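You operate a simulated robot arm through the tools that you are given. There is no shell and no other tool. Be economical: measure what you need, move in short steps, check, and stop when the job is done.

The job below is to be done with a simulated robot arm. You get a single attempt, and the scene is never put back.

TASK
Take the 200 dotted roll from the top of the small table and put it on the board there. Take the small coil on the top of the wooden table and put it away on the grey shelf of the coil rack. Count the red tape rolls on the top of the low table, then put as many of the white packets from the top of the low table on the top of the wooden table. Open the roll cabinet drawer, take the red coil and put it in the roll drawer, then shut the drawer. The order is free. Set down upright: small coil.

Only the result counts: the job must be done as asked and must still hold three seconds after the hand-in. Knocking over, shifting, dropping, spilling or breaking anything else fails it.

THE ROBOT
A 7-joint arm with a fingered hand on a trunk, on a base that drives. Base frame: it is fixed to the floor where the robot stands at the start and does not move with it; the origin is under the middle of the robot, x ahead of it, y to its left, z up. Units: m, rad, N and s.
Its first joint turns from -2.897 to 2.897 rad. Places, roughly: board (18x13x1 cm) [0.6, -0.4, 0.8]; dotted roll [0.75, -0.25, 1]; grey shelf of the coil rack [0.4, -3.3, 0.8]; red coil [-3.5, 1, 0.75]; red tape roll (10x10x3 cm) [-3.1, 1.5, 0.7]; red tape roll (5x5x3 cm) [-3.3, 1.3, 0.7]; roll cabinet drawer [-4.4, -1.5, 0.6]; roll drawer inside [-4.4, -1.6, 0.5]; small coil [0.75, 1, 0.75]; top of the wooden table [0.7, 1.5, 0.8]; white packet [-3.5, 1.25, 0.75]. Payload 4 kg.
The tool frame sits at the grasp point between the pads (the TCP): z along the fingers, y along the line on which they close. The tips reach 0.03 m beyond it. Largest opening 0.104 m; the body of the gripper starts 0.035 m behind the TCP. The gripper is a hand of 4 fingers: y runs from the thumb to the fingers, the wrist lies at [-0.015, -0.113, -0.19] in the tool frame, and closing takes about 1.5 s.
Orientation is that of the tool frame in the base frame, as a unit quaternion [w, x, y, z]. With the fingers straight down and the wrist toward the robot, the tool's x, y and z point along [0, 1, 0], [1, 0, 0] and [0, 0, -1] of the base frame.

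THE INTERFACE
- The arm moves only by the tool nudge_tool. Its argument "targets" is a list of rows, each an object (a shift or turn left out is 0, a gripper value left out holds the last) with "slide": the shift along the tool's x, y, z in m, a list of three; "rot": the turn, a rotation vector about the tool's x, y, z in rad, a list of three. In form: [{"slide": [tx, ty, tz], "rot": [ax, ay, az]}, ...]. A call has 1 to 20 rows; each row is the pose to reach, as a shift and turn from the pose commanded when the call began, along the tool's axes at that moment. "claw" is the opening, from 0 (shut) to 1 (fully open), set as the call begins (left out, the last holds). Each row takes 0.2 s and may step no farther than 0.05 m and 0.15 rad from the row before; otherwise, or with a gripper value out of range, the whole call is refused. A pose out of reach is approached as far as the arm can. The call stops where the force on the tool passes 40 N (or 10 N more than at its start, if that is more) or the arm is blocked; 0.2 s more then pass. Each finger travels about 0.153 m/s and halts on what it meets, pressing with about 31 N; the grip force reading is that of the motor and also rises with nothing between the fingers. The clock runs only during rows and for 0.2 s after the last one: add rows that repeat a pose to give the fingers time. The reply holds the time, the measured pose of the TCP, the force on the tool along the base axes, the opening and the grip force, in the units named above and with some noise, with the torque about the TCP (base axes, N m) and any sound that the robot's microphone picked up.
- Cameras (640 x 400 px; columns grow to the right, rows downward): "scene" is now at [0.3314, 0.2102, 1.2475]; the picture's right is [0.08, -1.00, 0.00], its down [-0.38, -0.03, -0.92] and it looks along [0.92, 0.07, -0.38] (base axes); focal length 214 px, centre (320, 200). "wrist" rides on the gripper at [0.061, -0.092, -0.13] in the tool frame; the picture's right is [-0.81, 0.28, -0.52], its down [-0.53, -0.71, 0.46] and it looks along [-0.24, 0.64, 0.72] (tool axes); focal length 275 px, centre (320, 200).
- snapshot(camera): a new picture of that camera. No time passes.
- roll_base(legs): drives the robot by 1 to 6 legs, each [ahead, left, turn to the left] in m, m and rad, along the robot's own axes; the way and the turn of a leg run together, so that a leg with both is an arc; at most 1.5 m and 3.142 rad a leg. The arm and the cameras ride along, it lands a little off, and it stops where it bumps. It gives what a move gives.
- curl_fingers(index, middle, ring, thumb_bend, thumb_turn): sets how far each is bent, from 0 (flat) to 100 (curled in); at 30 the hand is open as for a grip, at 70 the pads meet at the TCP. One left out holds its place. A second passes; each finger stops where it meets its share of the squeeze, and holds until it gets a number again. A gripper value or a shape takes the hand back. It gives what a move gives, with no picture; readings hold the bend of each and the force on the fingers (four entries, about 0 where the hand has none), thumb and palm. thumb_turn goes from beside the hand (0) to across from the fingers (100), as for a grip.
- hand_shape(shape): the hand has 4 fingers and takes this shape, open, in about a second: jaw (thumb against the fingers, like two jaws); tri (thumb and two fingers); tip (a fingertip pinch); poke (one finger out to press); point (the index stretched); flat (the hand flat); cup (the hand cupped); fist (a fist). The gripper value then closes the fingers along that shape, each until it touches; the sizes above hold for jaw. It gives what a move gives, with no picture.
- pan_tilt(pan, tilt): turns the head with the scene camera to pan (to the left, within 2.496 rad either way) and tilt (down, from -0.506 to 1.204), counted from straight ahead of the robot. It gives what a move gives.
- locate(camera, pixels): for up to 12 pixels [column, row] of the newest picture of that camera ("zoom" is the newest enlarged one), the place [x, y, z] in the base frame of the surface seen there, good to about 0.002 m. No time passes.
- close_up(camera, box): a new picture of the part [left, top, right, bottom] of that camera's present view, enlarged. No time passes.
- close_job(): hands the job in; it is judged then, once.

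Keep the steps short. Do not move on a guess: measure, check each grasp and each placing, and mend mistakes. In all there are 124 turns and 114 pictures (those below and enlarged ones count). Leave the gripper open and the arm clear of the work at the hand-in unless told otherwise, and finish with a single line.

The tools are called after "Call:" as name(argument=value, ...) on one line, values as JSON. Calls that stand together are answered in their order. nudge_tool: Moves the arm, as the interface text tells. Its arguments: {"type":"object","properties":{"targets":{"type":"array"},"claw":{"type":"number"}},"required":["targets"]} The other tools are called the same way: hand_shape (shape) gives the hand a shape; curl_fingers (index, middle, ring, thumb_bend, thumb_turn) moves the fingers one by one; roll_base (legs) drives the base; pan_tilt (pan, tilt) turns the head that bears the scene camera; snapshot (camera) takes a picture; locate (camera, pixels) gives the place of the surface under pixels of a picture; close_up (camera, box) takes an enlarged picture of a part of a camera's view; close_job () hands the job in.

At the start:

```text
time: 0.0
tool_pos: [0.5911, 0.167, 1.1375]
orientation: [0.0, 0.707, 0.708, 0.0]
ft_force: [0.6, -0.1, 0.0]
moment: [-0.01, 0.0, -0.01]
finger_gap: 0.1039
grip_force: 0.0
shape: jaw
bend: [30.0, 30.0, 30.0, 30.0, 98.0]
finger forces: [0.0, 0.0, 0.0, 0.0, 0.0, 0.0]
robot x, y, heading: [0.0019, -0.0018, -0.002]
head pan, tilt: [0.08, 0.394]
```

scene: 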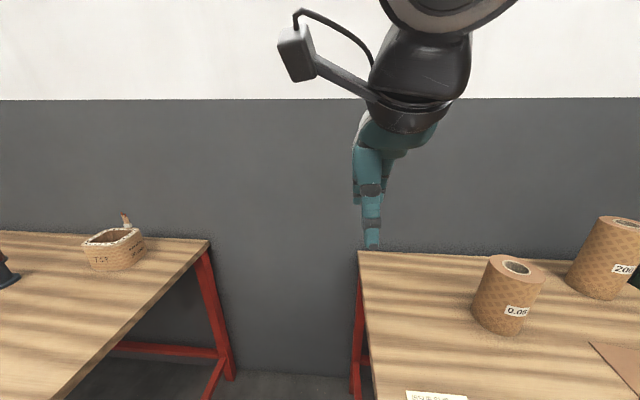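
wrist: 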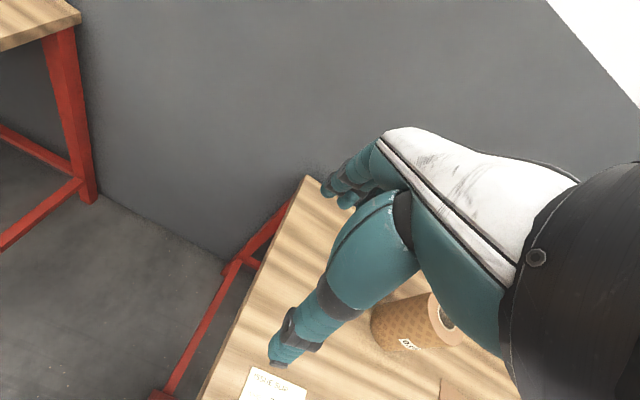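

I see two rolls on the right-hand table: one labelled 0.05 at about (507,295) and one labelled 20x at about (605,258). I'll turn the head right to see the whole small table.

Call:
pan_tilt(pan=-0.5, tilt=0.6)

Call:
snapshot(camera="scene")

```text
time: 1.0
tool_pos: [0.5902, 0.1668, 1.1392]
orientation: [-0.001, 0.708, 0.707, 0.0]
ft_force: [-0.3, 0.6, -0.1]
moment: [-0.02, 0.02, 0.03]
finger_gap: 0.1037
grip_force: 0.2
shape: jaw
bend: [30.0, 30.0, 30.0, 30.0, 98.0]
finger forces: [0.0, 0.0, 0.0, 0.0, 0.0, 0.0]
robot x, y, heading: [-0.0019, 0.0019, -0.002]
head pan, tilt: [-0.499, 0.6]
```

```text
111 pictures are left
```

scene: 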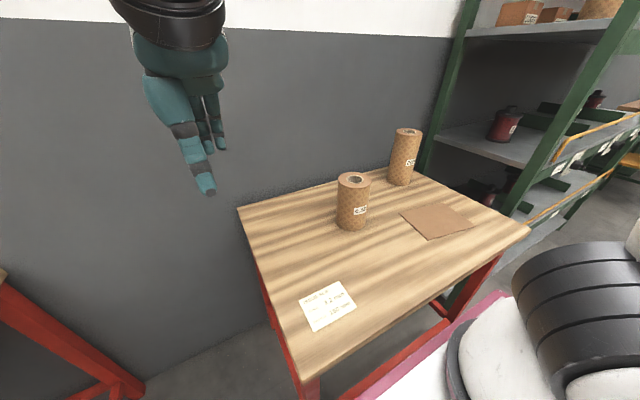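

Two rolls stand on the small table and there's a note at (328,305). I'll zoom in on the labels and the note.

Call:
close_up(camera="scene", box=[310, 110, 490, 250])

Call:
locate(camera="scene", pixels=[[408, 131], [400, 183], [405, 155], [353, 178], [350, 229], [402, 211], [443, 205], [472, 226], [430, 239], [436, 222], [300, 260], [422, 155]])

Call:
close_up(camera="scene", box=[280, 270, 380, 340])

```text
2.86 times, centred on (400, 180) of scene
```

zoom: 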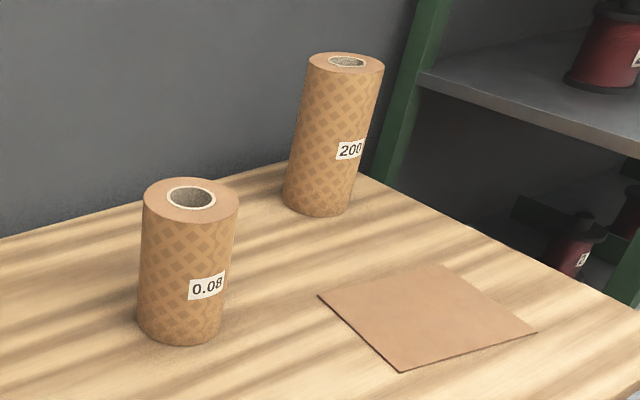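

```text
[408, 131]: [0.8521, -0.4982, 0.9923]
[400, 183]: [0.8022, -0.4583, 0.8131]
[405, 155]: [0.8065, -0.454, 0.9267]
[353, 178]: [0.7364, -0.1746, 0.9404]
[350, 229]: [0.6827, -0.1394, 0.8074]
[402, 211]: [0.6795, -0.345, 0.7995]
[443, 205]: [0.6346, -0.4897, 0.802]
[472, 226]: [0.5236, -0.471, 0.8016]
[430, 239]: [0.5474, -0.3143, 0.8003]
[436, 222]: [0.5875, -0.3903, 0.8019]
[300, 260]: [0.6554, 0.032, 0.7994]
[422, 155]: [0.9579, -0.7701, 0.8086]
```

```text
5.71 times, centred on (330, 305) of scene
```

zoom: 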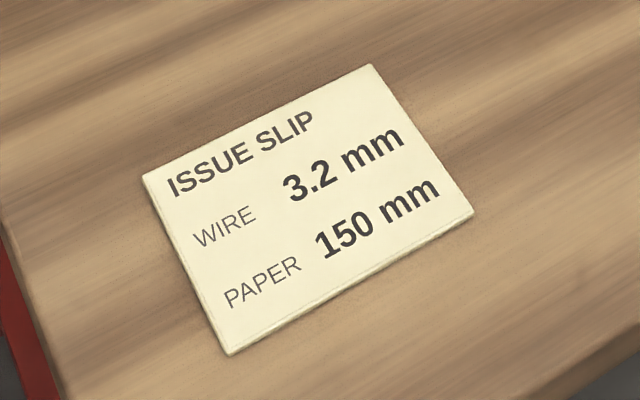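

The 200 roll is the far one at (405,155), and the 0.08 roll is the near one. I'll measure the 200 roll's rim and core to get its centre and width.

Call:
close_up(camera="scene", box=[380, 120, 444, 160])

```text
10.00 times, centred on (412, 140) of scene
```

zoom: 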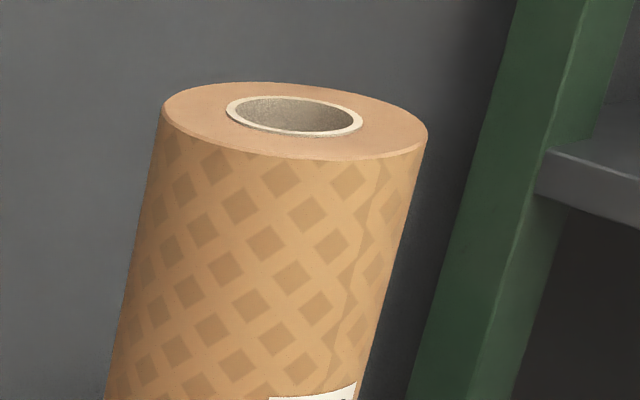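

Call:
locate(camera="zoom", pixels=[[170, 102], [422, 138], [320, 155], [262, 86], [200, 98], [400, 140], [230, 110], [360, 120], [300, 145]])

```text
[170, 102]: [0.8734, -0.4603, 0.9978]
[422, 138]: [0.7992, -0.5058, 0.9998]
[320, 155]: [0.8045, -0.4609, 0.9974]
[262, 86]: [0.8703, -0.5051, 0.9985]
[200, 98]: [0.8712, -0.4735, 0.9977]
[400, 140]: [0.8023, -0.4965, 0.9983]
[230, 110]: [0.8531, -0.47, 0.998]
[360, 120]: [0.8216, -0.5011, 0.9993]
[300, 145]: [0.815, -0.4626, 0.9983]
```

The 200 roll's centre is about (0.836, -0.483), it is 0.088 wide and its top is at 0.998. Next I'll look around to learn the surroundings before driving.

Call:
pan_tilt(pan=-1.3, tilt=0.5)

Call:
snapshot(camera="scene")

Call:
pan_tilt(pan=-2.3, tilt=0.4)

Call:
snapshot(camera="scene")

Call:
pan_tilt(pan=2.4, tilt=0.4)

Call:
snapshot(camera="scene")

Call:
pan_tilt(pan=1.0, tilt=0.5)

Call:
snapshot(camera="scene")

```text
time: 2.1
tool_pos: [0.59, 0.1674, 1.1386]
orientation: [0.0, 0.708, 0.707, 0.0]
ft_force: [0.4, 0.3, 0.4]
moment: [0.0, 0.02, 0.01]
finger_gap: 0.1036
grip_force: 0.1
shape: jaw
bend: [30.0, 30.0, 30.0, 30.0, 98.0]
finger forces: [0.0, 0.0, 0.0, 0.0, 0.0, 0.1]
robot x, y, heading: [-0.0008, 0.001, -0.0]
head pan, tilt: [-1.3, 0.499]
```

```text
107 pictures are left
```

scene: 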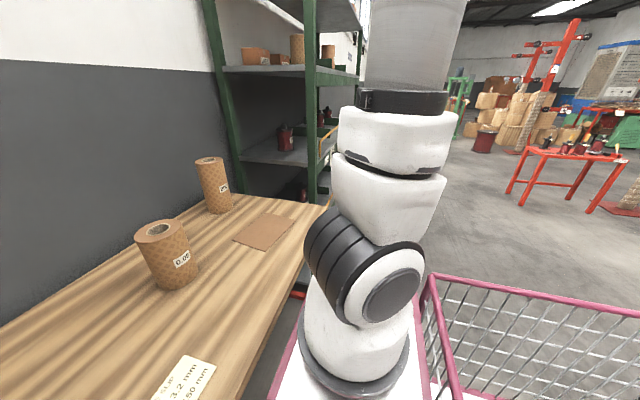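

```text
time: 3.4
tool_pos: [0.5913, 0.1675, 1.1389]
orientation: [0.0, 0.707, 0.707, -0.001]
ft_force: [-0.2, 0.3, 0.2]
moment: [-0.02, 0.01, 0.01]
finger_gap: 0.1036
grip_force: 0.1
shape: jaw
bend: [30.0, 30.0, 30.0, 30.0, 98.0]
finger forces: [0.1, 0.0, 0.1, 0.0, 0.0, 0.0]
robot x, y, heading: [0.0006, -0.0002, -0.001]
head pan, tilt: [-2.3, 0.4]
```

```text
106 pictures are left
```

scene: 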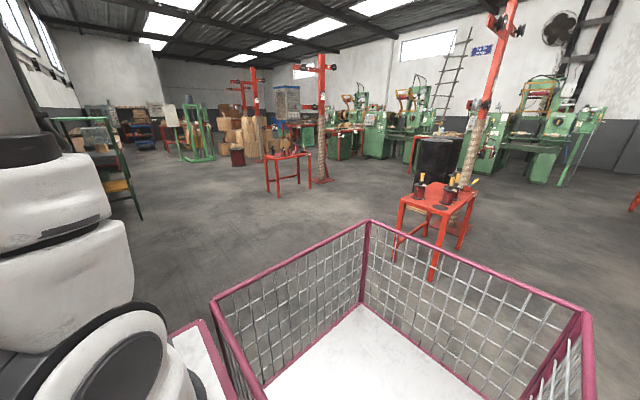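

```text
time: 7.1
tool_pos: [0.5904, 0.1681, 1.1385]
orientation: [0.0, 0.707, 0.707, 0.0]
ft_force: [-0.1, -0.8, 0.2]
moment: [0.0, 0.0, 0.02]
finger_gap: 0.1037
grip_force: 0.2
shape: jaw
bend: [30.0, 30.0, 30.0, 30.0, 98.0]
finger forces: [0.0, 0.0, 0.0, 0.0, 0.0, 0.0]
robot x, y, heading: [-0.0048, -0.0062, -0.003]
head pan, tilt: [2.4, 0.4]
```

```text
105 pictures are left
```

scene: 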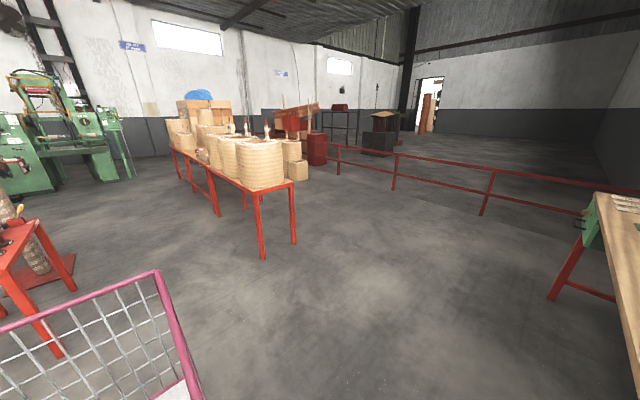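

```text
time: 8.7
tool_pos: [0.5901, 0.1668, 1.1387]
orientation: [0.0, 0.707, 0.707, 0.0]
ft_force: [-0.2, -0.5, 0.4]
moment: [-0.01, 0.01, 0.0]
finger_gap: 0.1038
grip_force: 0.1
shape: jaw
bend: [30.0, 30.0, 30.0, 30.0, 98.0]
finger forces: [0.0, 0.0, 0.0, 0.0, 0.0, 0.1]
robot x, y, heading: [-0.0022, 0.0053, 0.003]
head pan, tilt: [1.0, 0.499]
```

```text
104 pictures are left
```

scene: 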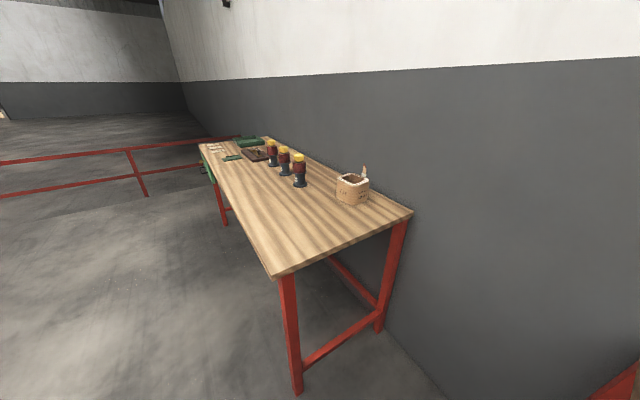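

The robot tows a wire basket behind it. Now I'll zoom in on the wooden table to find the small coil.

Call:
close_up(camera="scene", box=[190, 110, 430, 260])

Call:
locate(camera="zoom", pixels=[[430, 190], [420, 240], [465, 160], [298, 120], [295, 200], [590, 275], [220, 420], [50, 90], [180, 75], [100, 150], [350, 270], [250, 250]])

```text
2.67 times, centred on (310, 185) of scene
```

zoom: 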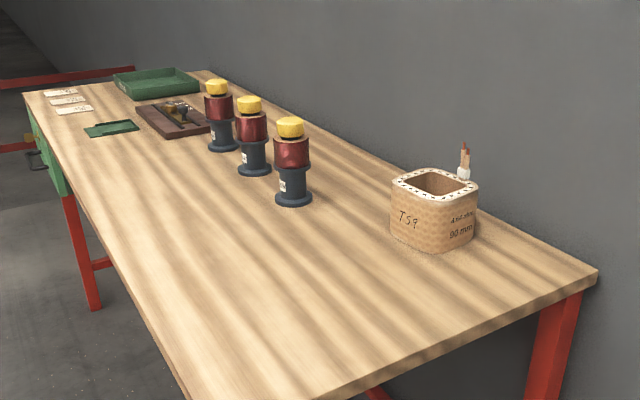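

```text
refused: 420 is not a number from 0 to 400
```

Call:
locate(camera="zoom", pixels=[[400, 178], [420, 240], [465, 145], [470, 185], [435, 170], [295, 200], [590, 275], [220, 398], [50, 90], [180, 75], [100, 150], [350, 270]])

Call:
close_up(camera="scene", box=[325, 155, 381, 211])

```text
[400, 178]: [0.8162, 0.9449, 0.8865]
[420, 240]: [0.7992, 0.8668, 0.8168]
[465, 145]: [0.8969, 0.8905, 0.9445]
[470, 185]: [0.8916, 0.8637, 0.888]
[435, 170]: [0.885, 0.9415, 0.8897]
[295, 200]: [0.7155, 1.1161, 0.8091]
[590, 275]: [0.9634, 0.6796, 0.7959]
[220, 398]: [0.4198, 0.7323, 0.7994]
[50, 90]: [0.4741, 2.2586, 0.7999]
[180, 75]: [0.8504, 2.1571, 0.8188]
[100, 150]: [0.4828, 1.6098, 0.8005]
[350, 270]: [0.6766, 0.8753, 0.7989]
```

```text
7.14 times, centred on (353, 183) of scene
```

zoom: 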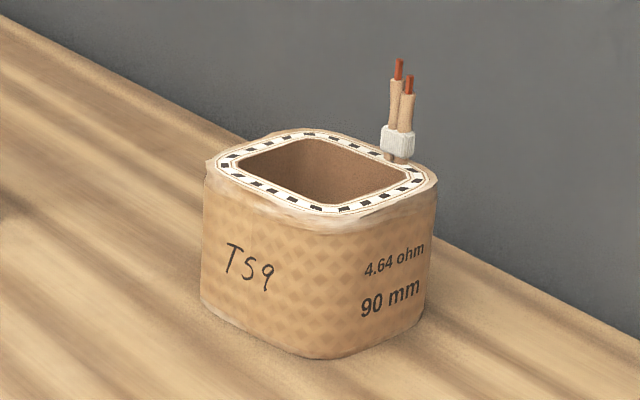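

The small coil is the square wound coil marked "T59 / 90 mm". I'll measure its rim and then look closely at the other things on this table.

Call:
locate(camera="zoom", pixels=[[212, 170], [295, 133], [432, 182], [335, 225], [225, 165], [270, 197], [340, 208], [420, 182], [300, 140], [250, 150], [398, 145], [320, 355]])

Call:
close_up(camera="scene", box=[195, 125, 315, 200])

```text
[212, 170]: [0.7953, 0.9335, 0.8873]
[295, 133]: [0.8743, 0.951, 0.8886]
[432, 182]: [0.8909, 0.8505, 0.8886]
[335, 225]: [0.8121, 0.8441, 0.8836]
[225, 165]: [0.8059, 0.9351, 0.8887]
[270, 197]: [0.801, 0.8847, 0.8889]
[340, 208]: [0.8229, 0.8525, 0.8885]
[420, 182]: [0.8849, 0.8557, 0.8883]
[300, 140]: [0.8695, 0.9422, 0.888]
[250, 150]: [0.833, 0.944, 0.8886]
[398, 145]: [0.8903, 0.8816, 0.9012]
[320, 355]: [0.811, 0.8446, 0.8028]
```

```text
5.33 times, centred on (255, 162) of scene
```

zoom: 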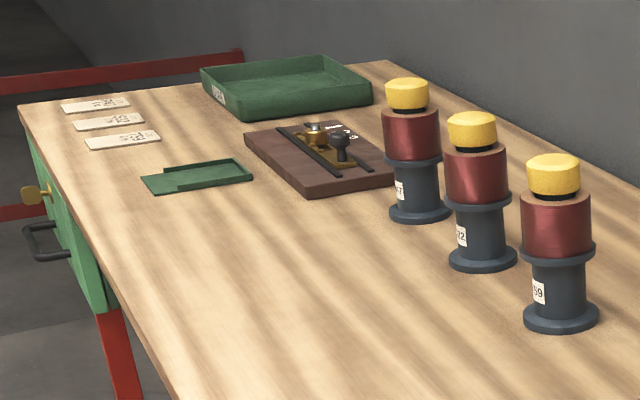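

The coil is measured. I'll start with the roll: slide the base 0.3 m to the right. The hand is at 1.14 high and clears both rolls, whose tops reach at most 1.0. Then I'll look again.

Call:
roll_base(legs=[[0, -0.32, 0]])

Call:
pan_tilt(pan=-0.3, tilt=0.5)

Call:
snapshot(camera="scene")

```text
time: 10.8
tool_pos: [0.5908, -0.1507, 1.1382]
orientation: [0.001, 0.705, 0.709, 0.0]
ft_force: [-0.3, -0.4, 0.2]
moment: [0.0, -0.01, -0.03]
finger_gap: 0.1038
grip_force: 0.1
shape: jaw
bend: [30.0, 30.0, 30.0, 30.0, 98.0]
finger forces: [0.0, 0.0, 0.1, 0.0, 0.0, 0.0]
robot x, y, heading: [-0.0005, -0.323, 0.005]
head pan, tilt: [1.0, 0.499]
```

```text
time: 12.3
tool_pos: [0.5902, -0.1512, 1.1367]
orientation: [-0.001, 0.706, 0.708, -0.001]
ft_force: [0.4, -0.2, 0.5]
moment: [0.0, 0.01, 0.05]
finger_gap: 0.1035
grip_force: 0.1
shape: jaw
bend: [30.0, 30.0, 30.0, 30.0, 98.0]
finger forces: [0.0, 0.1, 0.0, 0.1, 0.1, 0.0]
robot x, y, heading: [0.0031, -0.3203, 0.007]
head pan, tilt: [-0.3, 0.499]
```

```text
100 pictures are left
```

scene: 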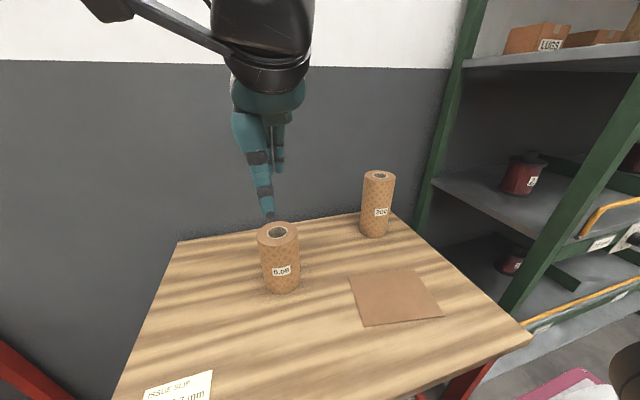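

Call:
locate(camera="scene", pixels=[[350, 170], [366, 173], [393, 178], [380, 181], [379, 171], [348, 278], [406, 268], [444, 316], [363, 326], [395, 296], [430, 200], [375, 236]])

Call:
close_up(camera="scene", box=[340, 160, 420, 210])

```text
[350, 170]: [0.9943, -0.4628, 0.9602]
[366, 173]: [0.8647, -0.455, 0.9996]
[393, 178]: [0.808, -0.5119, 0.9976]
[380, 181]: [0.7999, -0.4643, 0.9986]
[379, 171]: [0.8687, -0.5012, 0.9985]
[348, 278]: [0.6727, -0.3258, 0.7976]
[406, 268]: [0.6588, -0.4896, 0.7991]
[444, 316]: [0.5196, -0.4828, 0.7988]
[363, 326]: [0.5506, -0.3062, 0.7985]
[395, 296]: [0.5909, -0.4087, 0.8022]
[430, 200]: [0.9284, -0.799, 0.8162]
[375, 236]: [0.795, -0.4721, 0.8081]
```

```text
8.00 times, centred on (380, 185) of scene
```

zoom: 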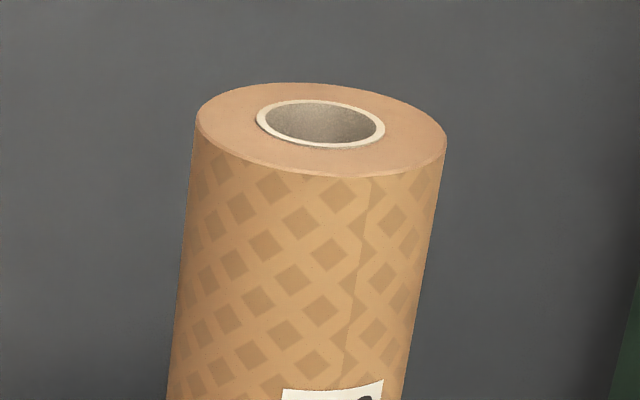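

The roll centre is (0.835, -0.483) and the wall behind is at x=0.994. I'll move the hand over the roll at the present height.

Call:
nudge_tool(targets=[{"slide": [-0.037, 0.027, 0]}, {"slide": [-0.074, 0.054, 0]}, {"slide": [-0.111, 0.082, 0]}, {"slide": [-0.148, 0.109, 0]}, {"slide": [-0.185, 0.136, 0]}, {"slide": [-0.222, 0.163, 0]}, {"slide": [-0.259, 0.19, 0]}, {"slide": [-0.296, 0.218, 0]}, {"slide": [-0.332, 0.245, 0]}, {"slide": [-0.332, 0.245, 0]}], claw=1)

Call:
snapshot(camera="scene")

Call:
snapshot(camera="wrist")

```text
time: 14.5
tool_pos: [0.8365, -0.4835, 1.1393]
orientation: [0.0, 0.706, 0.708, 0.0]
ft_force: [-0.2, -0.5, -0.4]
moment: [0.02, 0.03, 0.04]
finger_gap: 0.1036
grip_force: 0.2
shape: jaw
bend: [30.0, 30.0, 30.0, 30.0, 98.0]
finger forces: [0.0, 0.0, 0.1, 0.1, 0.0, 0.1]
robot x, y, heading: [0.0015, -0.3193, 0.001]
head pan, tilt: [-0.3, 0.499]
```

```text
98 pictures are left
```

scene: 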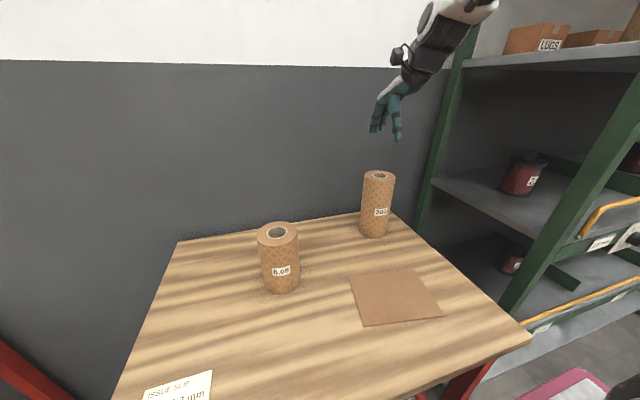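

```text
97 pictures are left
```

wrist: 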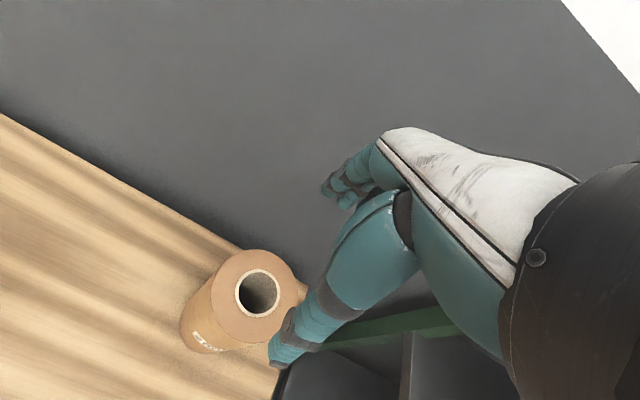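

The hand is above the roll. I'll come down 0.12 (tips to about 0.99, just above the rim) and check.

Call:
nudge_tool(targets=[{"slide": [0, -0.001, 0.04]}, {"slide": [0, -0.001, 0.08]}, {"slide": [0, -0.001, 0.105]}, {"slide": [0, -0.001, 0.105]}])

Call:
close_up(camera="scene", box=[320, 70, 480, 250])

Call:
snapshot(camera="wrist")

```text
time: 15.5
tool_pos: [0.8345, -0.482, 1.0358]
orientation: [0.0, 0.706, 0.708, 0.0]
ft_force: [-0.3, -0.9, -0.6]
moment: [0.01, 0.02, -0.02]
finger_gap: 0.1038
grip_force: 0.2
shape: jaw
bend: [30.0, 30.0, 30.0, 30.0, 98.0]
finger forces: [0.0, 0.0, 0.0, 0.0, 0.0, 0.0]
robot x, y, heading: [0.0004, -0.322, 0.009]
head pan, tilt: [-0.3, 0.499]
```

```text
2.22 times, centred on (400, 160) of scene
```

zoom: 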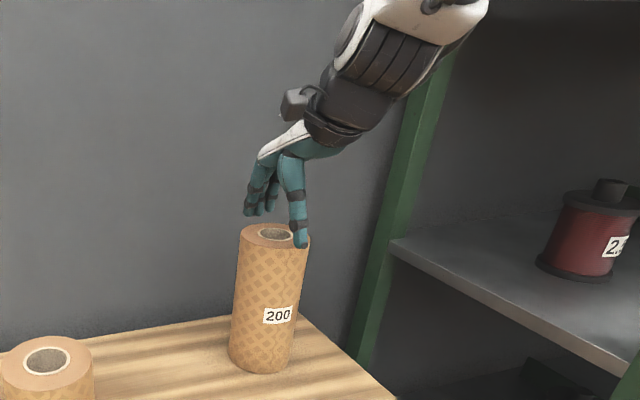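

```text
95 pictures are left
```

wrist: 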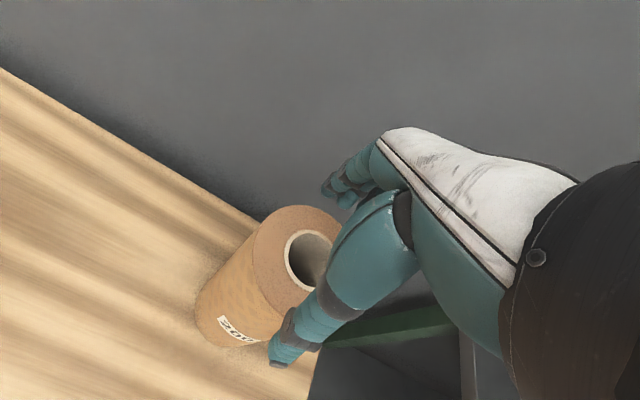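

Thumb is in front and fingers behind the rim, both clear of it. I'll go down another 0.058 slowly.

Call:
nudge_tool(targets=[{"slide": [0, 0, 0.02]}, {"slide": [0, 0, 0.04]}, {"slide": [0, 0, 0.057]}, {"slide": [0, 0, 0.057]}])

Call:
snapshot(camera="wrist")

```text
time: 16.5
tool_pos: [0.8369, -0.4793, 0.9793]
orientation: [0.002, 0.706, 0.709, 0.002]
ft_force: [7.8, 5.7, 29.9]
moment: [0.11, -0.57, 0.04]
finger_gap: 0.1038
grip_force: 0.0
shape: jaw
bend: [24.0, 30.0, 30.0, 28.0, 97.0]
finger forces: [22.6, 0.0, 0.1, 0.0, 7.2, 0.0]
robot x, y, heading: [-0.0006, -0.3221, 0.004]
head pan, tilt: [-0.3, 0.499]
```

```text
94 pictures are left
```

wrist: 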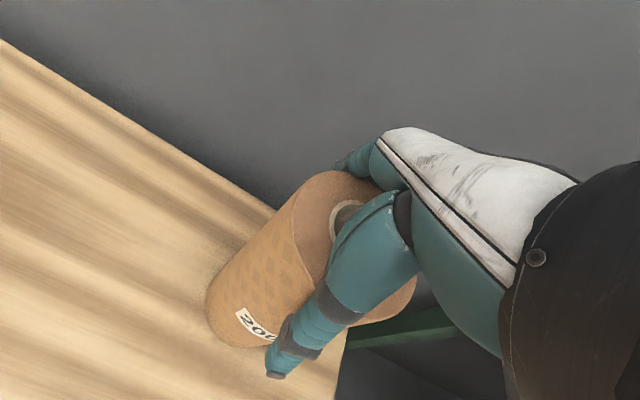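

Force rose to 30 N, with the index finger pressing at 22.6: it is touching the rim. I'll back up 0.06 and open the hand wider.

Call:
nudge_tool(targets=[{"slide": [0, 0, -0.03]}, {"slide": [0, 0, -0.06]}, {"slide": [0, 0, -0.06]}])

Call:
curl_fingers(index=18, middle=20, ring=20, thumb_bend=22)

Call:
close_up(camera="scene", box=[340, 90, 440, 250])

Call:
snapshot(camera="wrist")

```text
time: 17.3
tool_pos: [0.8365, -0.4815, 1.0365]
orientation: [0.0, 0.706, 0.708, 0.0]
ft_force: [0.9, -0.2, -1.1]
moment: [-0.02, 0.03, 0.02]
finger_gap: 0.1039
grip_force: 0.1
shape: jaw
bend: [30.0, 30.0, 30.0, 30.0, 97.0]
finger forces: [0.0, 0.1, 0.0, 0.0, 0.0, 0.0]
robot x, y, heading: [-0.0004, -0.3208, 0.001]
head pan, tilt: [-0.3, 0.499]
```

```text
time: 18.3
tool_pos: [0.8379, -0.4815, 1.0369]
orientation: [0.0, 0.706, 0.708, 0.0]
ft_force: [-0.5, 0.1, -0.1]
moment: [0.01, 0.01, 0.01]
finger_gap: 0.1266
grip_force: 0.0
shape: fingers
bend: [18.0, 20.0, 20.0, 22.0, 97.0]
finger forces: [0.1, 0.0, 0.0, 0.0, 0.0, 0.0]
robot x, y, heading: [0.0011, -0.3205, 0.002]
head pan, tilt: [-0.3, 0.499]
```

```text
2.50 times, centred on (390, 170) of scene
```

zoom: 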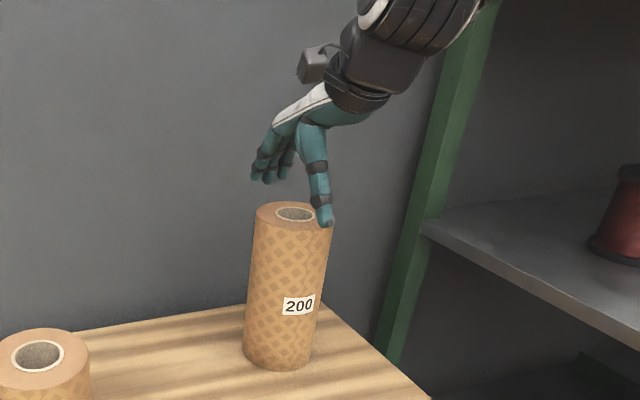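

```text
92 pictures are left
```

wrist: 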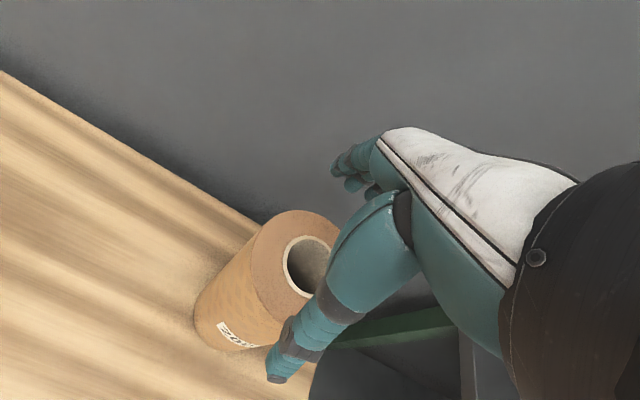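

The gap is now 0.127. I'll measure where the fingertips actually are.

Call:
locate(camera="wrist", pixels=[[337, 172], [354, 185], [372, 192], [278, 378], [300, 325], [345, 165], [362, 188]])

Call:
locate(camera="zoom", pixels=[[255, 175], [267, 178], [280, 175], [326, 222]])

```text
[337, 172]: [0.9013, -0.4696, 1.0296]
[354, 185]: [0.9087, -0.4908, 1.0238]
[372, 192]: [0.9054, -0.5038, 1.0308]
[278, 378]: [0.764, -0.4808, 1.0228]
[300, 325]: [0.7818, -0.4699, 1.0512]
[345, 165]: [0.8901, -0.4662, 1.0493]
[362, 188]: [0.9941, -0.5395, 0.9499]
```

```text
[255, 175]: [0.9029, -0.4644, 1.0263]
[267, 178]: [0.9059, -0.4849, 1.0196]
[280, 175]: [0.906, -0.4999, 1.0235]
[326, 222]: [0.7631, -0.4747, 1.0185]
```

The fingertips lie at x≈0.905 and the thumb at 0.763, so they straddle the roll (0.792–0.879). Descending 0.058.

Call:
nudge_tool(targets=[{"slide": [0, 0, 0.02]}, {"slide": [0, 0, 0.04]}, {"slide": [0, 0, 0.058]}, {"slide": [0, 0, 0.058]}])

```text
time: 19.3
tool_pos: [0.8366, -0.4816, 0.9798]
orientation: [0.0, 0.705, 0.709, 0.0]
ft_force: [-1.5, 0.8, 2.1]
moment: [0.01, 0.06, 0.02]
finger_gap: 0.1282
grip_force: 1.5
shape: fingers
bend: [18.0, 20.0, 20.0, 21.0, 97.0]
finger forces: [0.0, 0.0, 0.0, 0.0, 2.3, 0.1]
robot x, y, heading: [0.0001, -0.3236, 0.009]
head pan, tilt: [-0.3, 0.499]
```

Almost free of force. Now I'll close the fingers on the roll.

Call:
curl_fingers(index=60, middle=60, ring=60, thumb_bend=60)

Call:
snapshot(camera="wrist")

```text
time: 20.3
tool_pos: [0.8379, -0.4803, 0.9797]
orientation: [0.001, 0.706, 0.709, 0.0]
ft_force: [2.4, 0.7, 13.2]
moment: [-0.15, -1.31, 0.04]
finger_gap: 0.1007
grip_force: 40.3
shape: fingers
bend: [22.0, 39.0, 43.0, 49.0, 95.0]
finger forces: [21.5, 9.7, 8.9, 0.0, 41.0, 0.1]
robot x, y, heading: [0.0019, -0.3187, -0.0]
head pan, tilt: [-0.3, 0.499]
```

```text
91 pictures are left
```

wrist: 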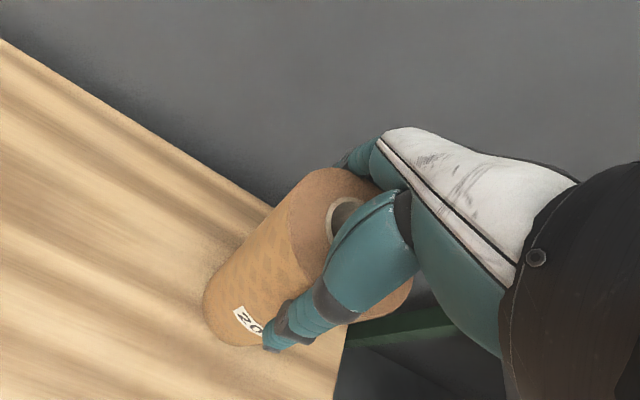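

The grip reads 40 N with all fingers loaded. I'll lift 0.06 straight up and check.

Call:
nudge_tool(targets=[{"slide": [0, 0, -0.02]}, {"slide": [0, 0, -0.04]}, {"slide": [0, 0, -0.07]}, {"slide": [0, 0, -0.07]}])

Call:
snapshot(camera="scene")

```text
time: 21.3
tool_pos: [0.8359, -0.4829, 1.0489]
orientation: [0.0, 0.706, 0.708, 0.0]
ft_force: [0.8, 0.4, -8.4]
moment: [0.06, -0.03, 0.01]
finger_gap: 0.0944
grip_force: 37.8
shape: fingers
bend: [24.0, 41.0, 44.0, 50.0, 94.0]
finger forces: [15.7, 9.6, 12.1, 0.1, 36.7, 0.0]
robot x, y, heading: [-0.001, -0.3226, 0.001]
head pan, tilt: [-0.3, 0.499]
```

```text
90 pictures are left
```

scene: 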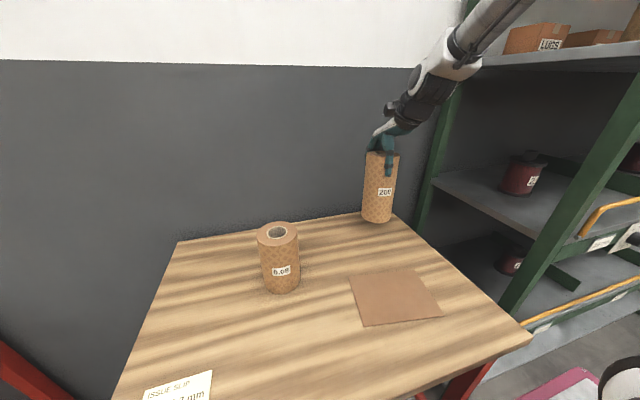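

The roll hangs free (about 0.85 kg). I'll measure where its rim and bottom are.

Call:
locate(camera="scene", pixels=[[366, 151], [398, 156], [376, 155], [377, 221], [364, 216], [390, 221], [370, 180], [392, 183]])

```text
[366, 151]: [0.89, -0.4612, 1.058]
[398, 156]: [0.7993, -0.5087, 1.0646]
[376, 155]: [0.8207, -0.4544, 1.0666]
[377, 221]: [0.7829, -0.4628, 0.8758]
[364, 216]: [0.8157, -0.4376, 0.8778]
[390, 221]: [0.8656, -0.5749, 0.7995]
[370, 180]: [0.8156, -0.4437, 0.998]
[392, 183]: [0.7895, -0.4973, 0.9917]
```

I'll carry it above the board centre at about (0.598, -0.403), keeping this height.

Call:
nudge_tool(targets=[{"slide": [0.014, -0.039, 0]}, {"slide": [0.027, -0.078, 0]}, {"slide": [0.04, -0.117, 0]}, {"slide": [0.053, -0.157, 0]}, {"slide": [0.067, -0.196, 0]}, {"slide": [0.08, -0.235, 0]}, {"slide": [0.08, -0.235, 0]}, {"slide": [0.08, -0.235, 0]}])

Call:
snapshot(camera="scene")

Call:
snapshot(camera="wrist")

```text
time: 23.1
tool_pos: [0.6115, -0.4035, 1.0597]
orientation: [0.0, 0.706, 0.709, -0.001]
ft_force: [0.5, 0.1, -8.5]
moment: [0.04, -0.04, 0.0]
finger_gap: 0.0943
grip_force: 36.1
shape: fingers
bend: [24.0, 41.0, 44.0, 50.0, 94.0]
finger forces: [14.9, 9.4, 12.0, 0.0, 35.4, 0.0]
out of reach, approached as far as the arm can: row 6, 7, 8
robot x, y, heading: [0.0031, -0.3207, 0.008]
head pan, tilt: [-0.3, 0.499]
```

```text
89 pictures are left
```

scene: 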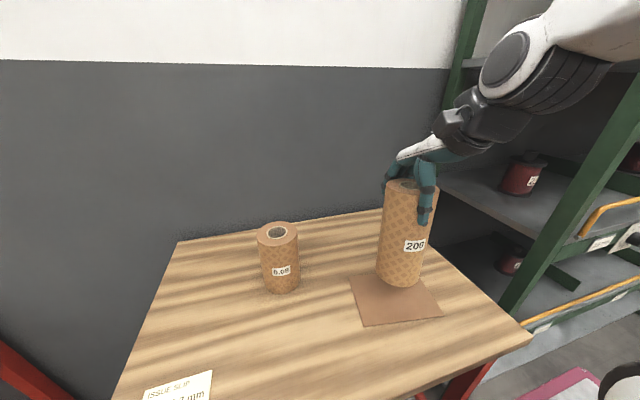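

```text
88 pictures are left
```

wrist: 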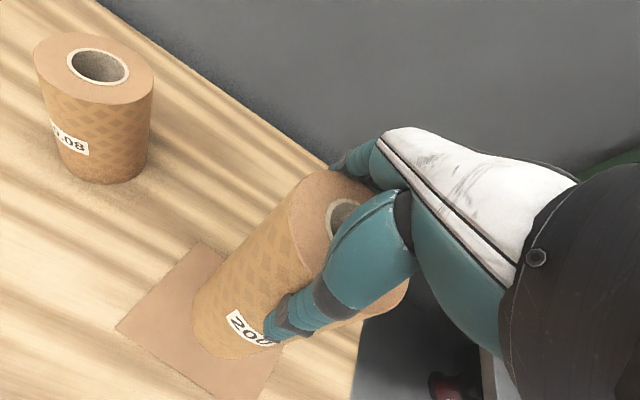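

The arm folded at its inner limit, 1 cm short and 1 cm high. I'll back the base 0.10 m, which shifts the roll toward me, and then correct it over the board.

Call:
roll_base(legs=[[-0.1, 0, 0]])

Call:
nudge_tool(targets=[{"slide": [0, 0.03, 0]}, {"slide": [0, 0.06, 0]}, {"slide": [0, 0.088, 0]}, {"slide": [0, 0.088, 0]}, {"slide": [0, 0.088, 0]}])

Call:
snapshot(camera="scene")

```text
time: 24.2
tool_pos: [0.5126, -0.4016, 1.0593]
orientation: [-0.001, 0.705, 0.709, 0.0]
ft_force: [0.4, 0.4, -8.6]
moment: [0.05, -0.03, 0.0]
finger_gap: 0.0939
grip_force: 36.4
shape: fingers
bend: [24.0, 41.0, 44.0, 50.0, 94.0]
finger forces: [15.0, 9.4, 12.1, 0.0, 35.5, 0.0]
robot x, y, heading: [-0.0976, -0.3215, 0.008]
head pan, tilt: [-0.3, 0.499]
```

```text
time: 25.4
tool_pos: [0.6011, -0.4018, 1.0598]
orientation: [-0.002, 0.705, 0.709, -0.001]
ft_force: [-1.2, 0.1, -8.8]
moment: [0.04, -0.01, -0.03]
finger_gap: 0.094
grip_force: 36.1
shape: fingers
bend: [24.0, 41.0, 45.0, 50.0, 94.0]
finger forces: [15.1, 9.6, 12.4, 0.0, 35.7, 0.0]
robot x, y, heading: [-0.0982, -0.3212, 0.001]
head pan, tilt: [-0.3, 0.499]
```

```text
87 pictures are left
```

scene: 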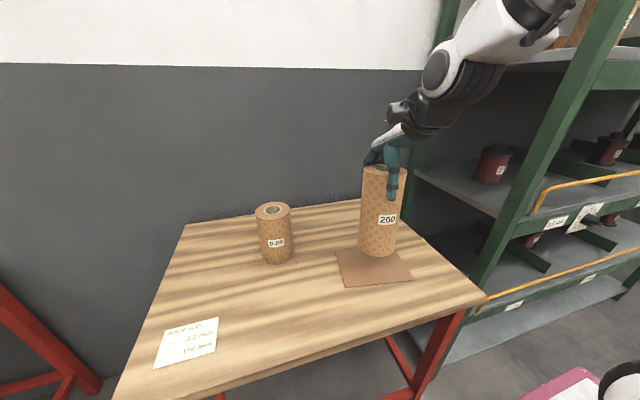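

Call:
close_up(camera="scene", box=[320, 150, 440, 300])

Call:
locate(camera="scene", pixels=[[376, 254], [361, 247], [393, 251], [370, 200], [376, 225], [337, 253], [411, 279], [345, 287], [372, 170]])

```text
2.67 times, centred on (380, 225) of scene
```

zoom: 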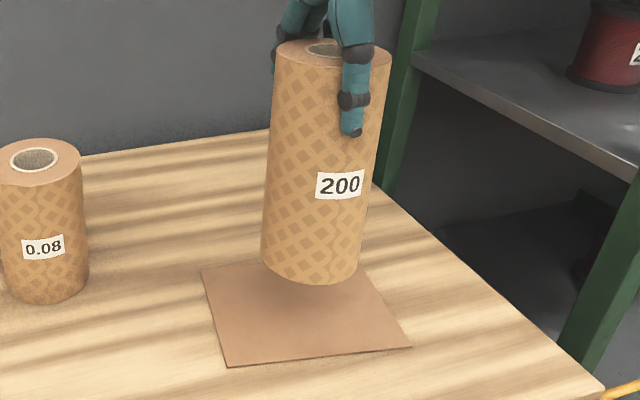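

```text
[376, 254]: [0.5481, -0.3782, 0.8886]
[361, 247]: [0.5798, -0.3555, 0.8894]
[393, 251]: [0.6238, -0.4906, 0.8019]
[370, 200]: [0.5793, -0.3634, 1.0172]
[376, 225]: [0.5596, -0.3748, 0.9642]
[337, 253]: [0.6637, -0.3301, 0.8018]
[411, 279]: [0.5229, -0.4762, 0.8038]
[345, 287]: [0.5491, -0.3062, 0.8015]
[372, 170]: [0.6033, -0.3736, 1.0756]
```

The roll's bottom is centred at about (0.588, -0.398) and 0.884 high, against the board centre (0.600, -0.401). I'll shift 1 cm ahead and lower by 0.07.

Call:
nudge_tool(targets=[{"slide": [-0.002, 0.011, 0.02]}, {"slide": [-0.002, 0.011, 0.045]}, {"slide": [-0.002, 0.011, 0.07]}, {"slide": [-0.002, 0.011, 0.07]}])

Call:
close_up(camera="scene", box=[320, 150, 440, 300])

```text
time: 26.4
tool_pos: [0.611, -0.4048, 0.9887]
orientation: [0.0, 0.705, 0.709, 0.0]
ft_force: [-2.2, 0.9, -1.3]
moment: [0.0, 0.01, 0.02]
finger_gap: 0.0937
grip_force: 36.0
shape: fingers
bend: [24.0, 41.0, 45.0, 50.0, 94.0]
finger forces: [15.0, 9.0, 12.1, 0.0, 36.4, 0.0]
robot x, y, heading: [-0.0991, -0.3176, 0.006]
head pan, tilt: [-0.3, 0.499]
```

```text
2.67 times, centred on (380, 225) of scene
```

zoom: 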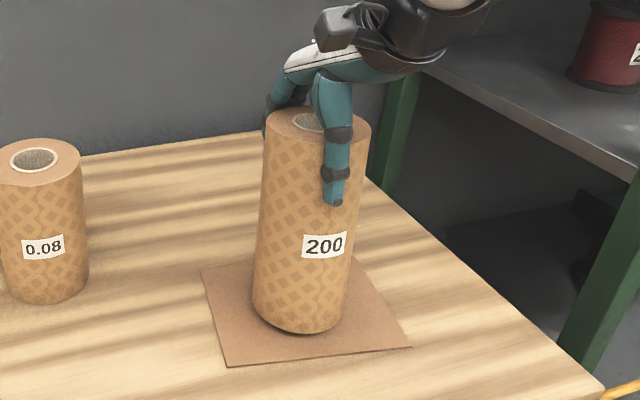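

The load has almost gone, so it has begun to touch. I'll lower 4 mm more so it settles.

Call:
nudge_tool(targets=[{"slide": [0, 0, 0.004]}, {"slide": [0, 0, 0.004]}])

Call:
close_up(camera="scene", box=[340, 220, 420, 300])

```text
time: 27.0
tool_pos: [0.6101, -0.404, 0.9878]
orientation: [0.003, 0.705, 0.709, 0.002]
ft_force: [-6.4, 1.3, 36.3]
moment: [-0.11, -0.26, 0.01]
finger_gap: 0.0941
grip_force: 39.3
shape: fingers
bend: [24.0, 41.0, 44.0, 51.0, 94.0]
finger forces: [18.2, 8.6, 11.2, 0.0, 40.9, 0.0]
robot x, y, heading: [-0.0969, -0.321, 0.01]
head pan, tilt: [-0.3, 0.499]
```

```text
5.00 times, centred on (380, 260) of scene
```

zoom: 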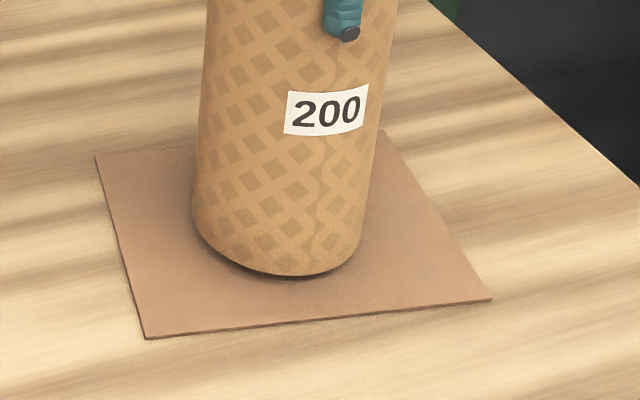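

It rests on one edge with a slight tilt, at 36 N. I'll ease up 3 mm and then open the fingers so the roll settles flat.

Call:
nudge_tool(targets=[{"slide": [0, 0, -0.003]}, {"slide": [0, 0, -0.003]}])

Call:
curl_fingers(index=16, middle=20, ring=20, thumb_bend=20)

Call:
close_up(camera="scene", box=[320, 150, 440, 300])

```text
time: 27.6
tool_pos: [0.6088, -0.403, 0.9875]
orientation: [-0.001, 0.706, 0.708, -0.001]
ft_force: [-1.8, 1.7, 18.6]
moment: [-0.12, -0.66, 0.05]
finger_gap: 0.0941
grip_force: 38.0
shape: fingers
bend: [24.0, 41.0, 44.0, 51.0, 94.0]
finger forces: [17.8, 9.5, 11.8, 0.0, 37.1, 0.1]
robot x, y, heading: [-0.0953, -0.3211, 0.01]
head pan, tilt: [-0.3, 0.499]
```

```text
time: 28.6
tool_pos: [0.6093, -0.4045, 0.9883]
orientation: [-0.001, 0.705, 0.709, -0.001]
ft_force: [-1.2, 0.2, -0.9]
moment: [0.01, -0.04, -0.02]
finger_gap: 0.1315
grip_force: 0.2
shape: fingers
bend: [16.0, 20.0, 20.0, 19.0, 97.0]
finger forces: [0.0, 0.0, 0.1, 0.0, 1.2, 0.0]
robot x, y, heading: [-0.0964, -0.3179, 0.007]
head pan, tilt: [-0.3, 0.499]
```

```text
2.67 times, centred on (380, 225) of scene
```

zoom: 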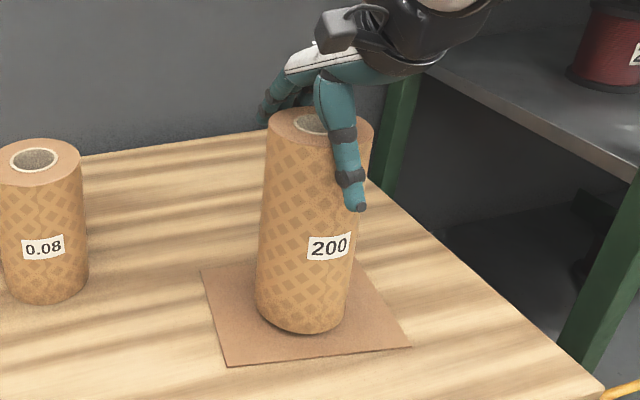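

It's released with the thumb barely touching. I'll shift 8 mm toward me to free the thumb and then rise.

Call:
nudge_tool(targets=[{"slide": [0, -0.01, 0]}, {"slide": [0, -0.01, -0.03]}, {"slide": [0, -0.01, -0.07]}, {"slide": [0, -0.01, -0.12]}, {"slide": [0, -0.01, -0.15]}])

Call:
close_up(camera="scene", box=[320, 150, 440, 300])

Call:
locate(camera="zoom", pixels=[[300, 330], [262, 318], [344, 322], [300, 150], [270, 122], [368, 128], [320, 112], [200, 268], [225, 364], [408, 346]])

```text
time: 29.8
tool_pos: [0.5992, -0.4035, 1.1376]
orientation: [-0.001, 0.705, 0.709, 0.0]
ft_force: [-0.2, 0.4, 0.4]
moment: [0.02, 0.02, -0.02]
finger_gap: 0.1312
grip_force: 0.0
shape: fingers
bend: [16.0, 20.0, 20.0, 20.0, 98.0]
finger forces: [0.1, 0.0, 0.0, 0.0, 0.0, 0.1]
robot x, y, heading: [-0.0988, -0.32, 0.006]
head pan, tilt: [-0.3, 0.499]
```

```text
2.67 times, centred on (380, 225) of scene
```

zoom: 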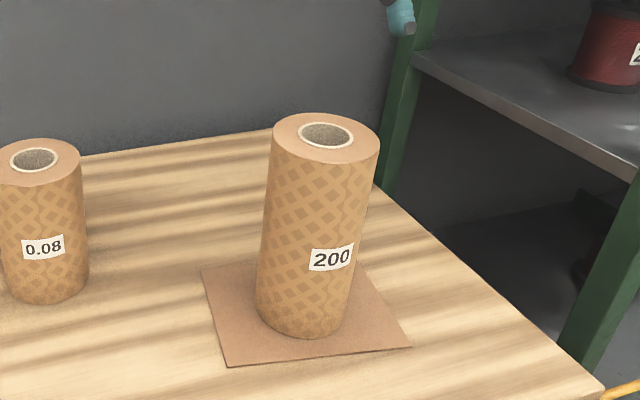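

```text
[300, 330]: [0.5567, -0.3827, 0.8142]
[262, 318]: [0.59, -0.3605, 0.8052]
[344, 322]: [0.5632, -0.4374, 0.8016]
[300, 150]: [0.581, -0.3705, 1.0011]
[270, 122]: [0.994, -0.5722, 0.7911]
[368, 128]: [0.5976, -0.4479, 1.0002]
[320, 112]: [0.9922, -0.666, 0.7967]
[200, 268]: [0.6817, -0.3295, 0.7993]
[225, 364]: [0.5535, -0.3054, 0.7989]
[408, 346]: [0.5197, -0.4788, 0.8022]
```

The 200 roll stands upright on the board. Next is the small coil: I'll drive left 1.1 m and ahead 0.1 m, then look.

Call:
roll_base(legs=[[0, 1.1, 0], [0.1, 0, 0]])

Call:
pan_tilt(pan=0.15, tilt=0.6)

Call:
snapshot(camera="scene")

Call:
snapshot(camera="wrist")

```text
time: 36.1
tool_pos: [0.6948, 0.6865, 1.1371]
orientation: [-0.001, 0.705, 0.709, -0.002]
ft_force: [-0.6, -0.3, 0.3]
moment: [0.01, -0.03, -0.02]
finger_gap: 0.1312
grip_force: 0.1
shape: fingers
bend: [16.0, 20.0, 20.0, 20.0, 98.0]
finger forces: [0.0, 0.0, 0.1, 0.0, 0.0, 0.0]
robot x, y, heading: [-0.0049, 0.7702, -0.001]
head pan, tilt: [-0.3, 0.499]
```

```text
time: 37.0
tool_pos: [0.6947, 0.6874, 1.1376]
orientation: [-0.001, 0.706, 0.708, -0.001]
ft_force: [0.5, 0.6, -0.1]
moment: [0.0, -0.01, -0.04]
finger_gap: 0.1315
grip_force: 0.0
shape: fingers
bend: [16.0, 20.0, 20.0, 20.0, 98.0]
finger forces: [0.0, 0.0, 0.1, 0.0, 0.0, 0.0]
robot x, y, heading: [-0.0036, 0.7696, 0.003]
head pan, tilt: [0.15, 0.6]
```

```text
81 pictures are left
```

scene: 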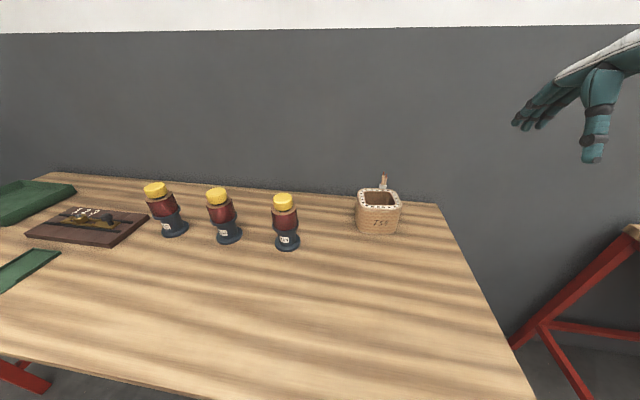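

```text
80 pictures are left
```

wrist: 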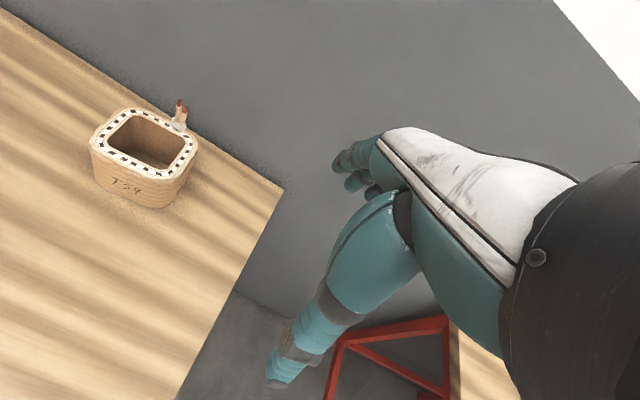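

Call:
close_up(camera="wrist", box=[80, 90, 208, 218])

Call:
close_up(camera="scene", box=[340, 165, 420, 245])

```text
3.12 times, centred on (144, 154) of wrist
```

zoom: 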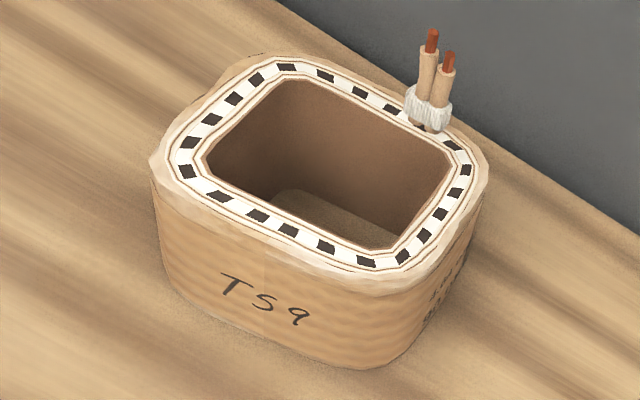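

```text
5.00 times, centred on (380, 205) of scene
```

zoom: 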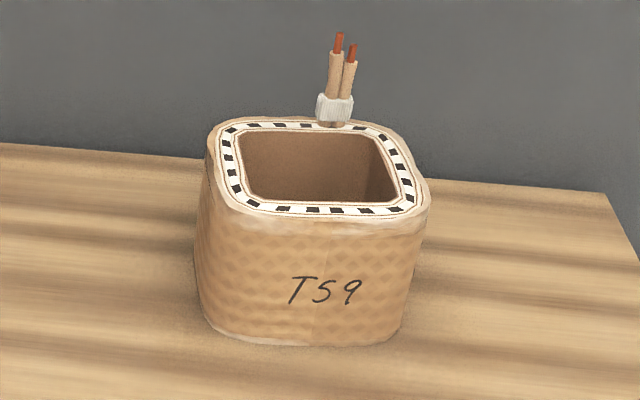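

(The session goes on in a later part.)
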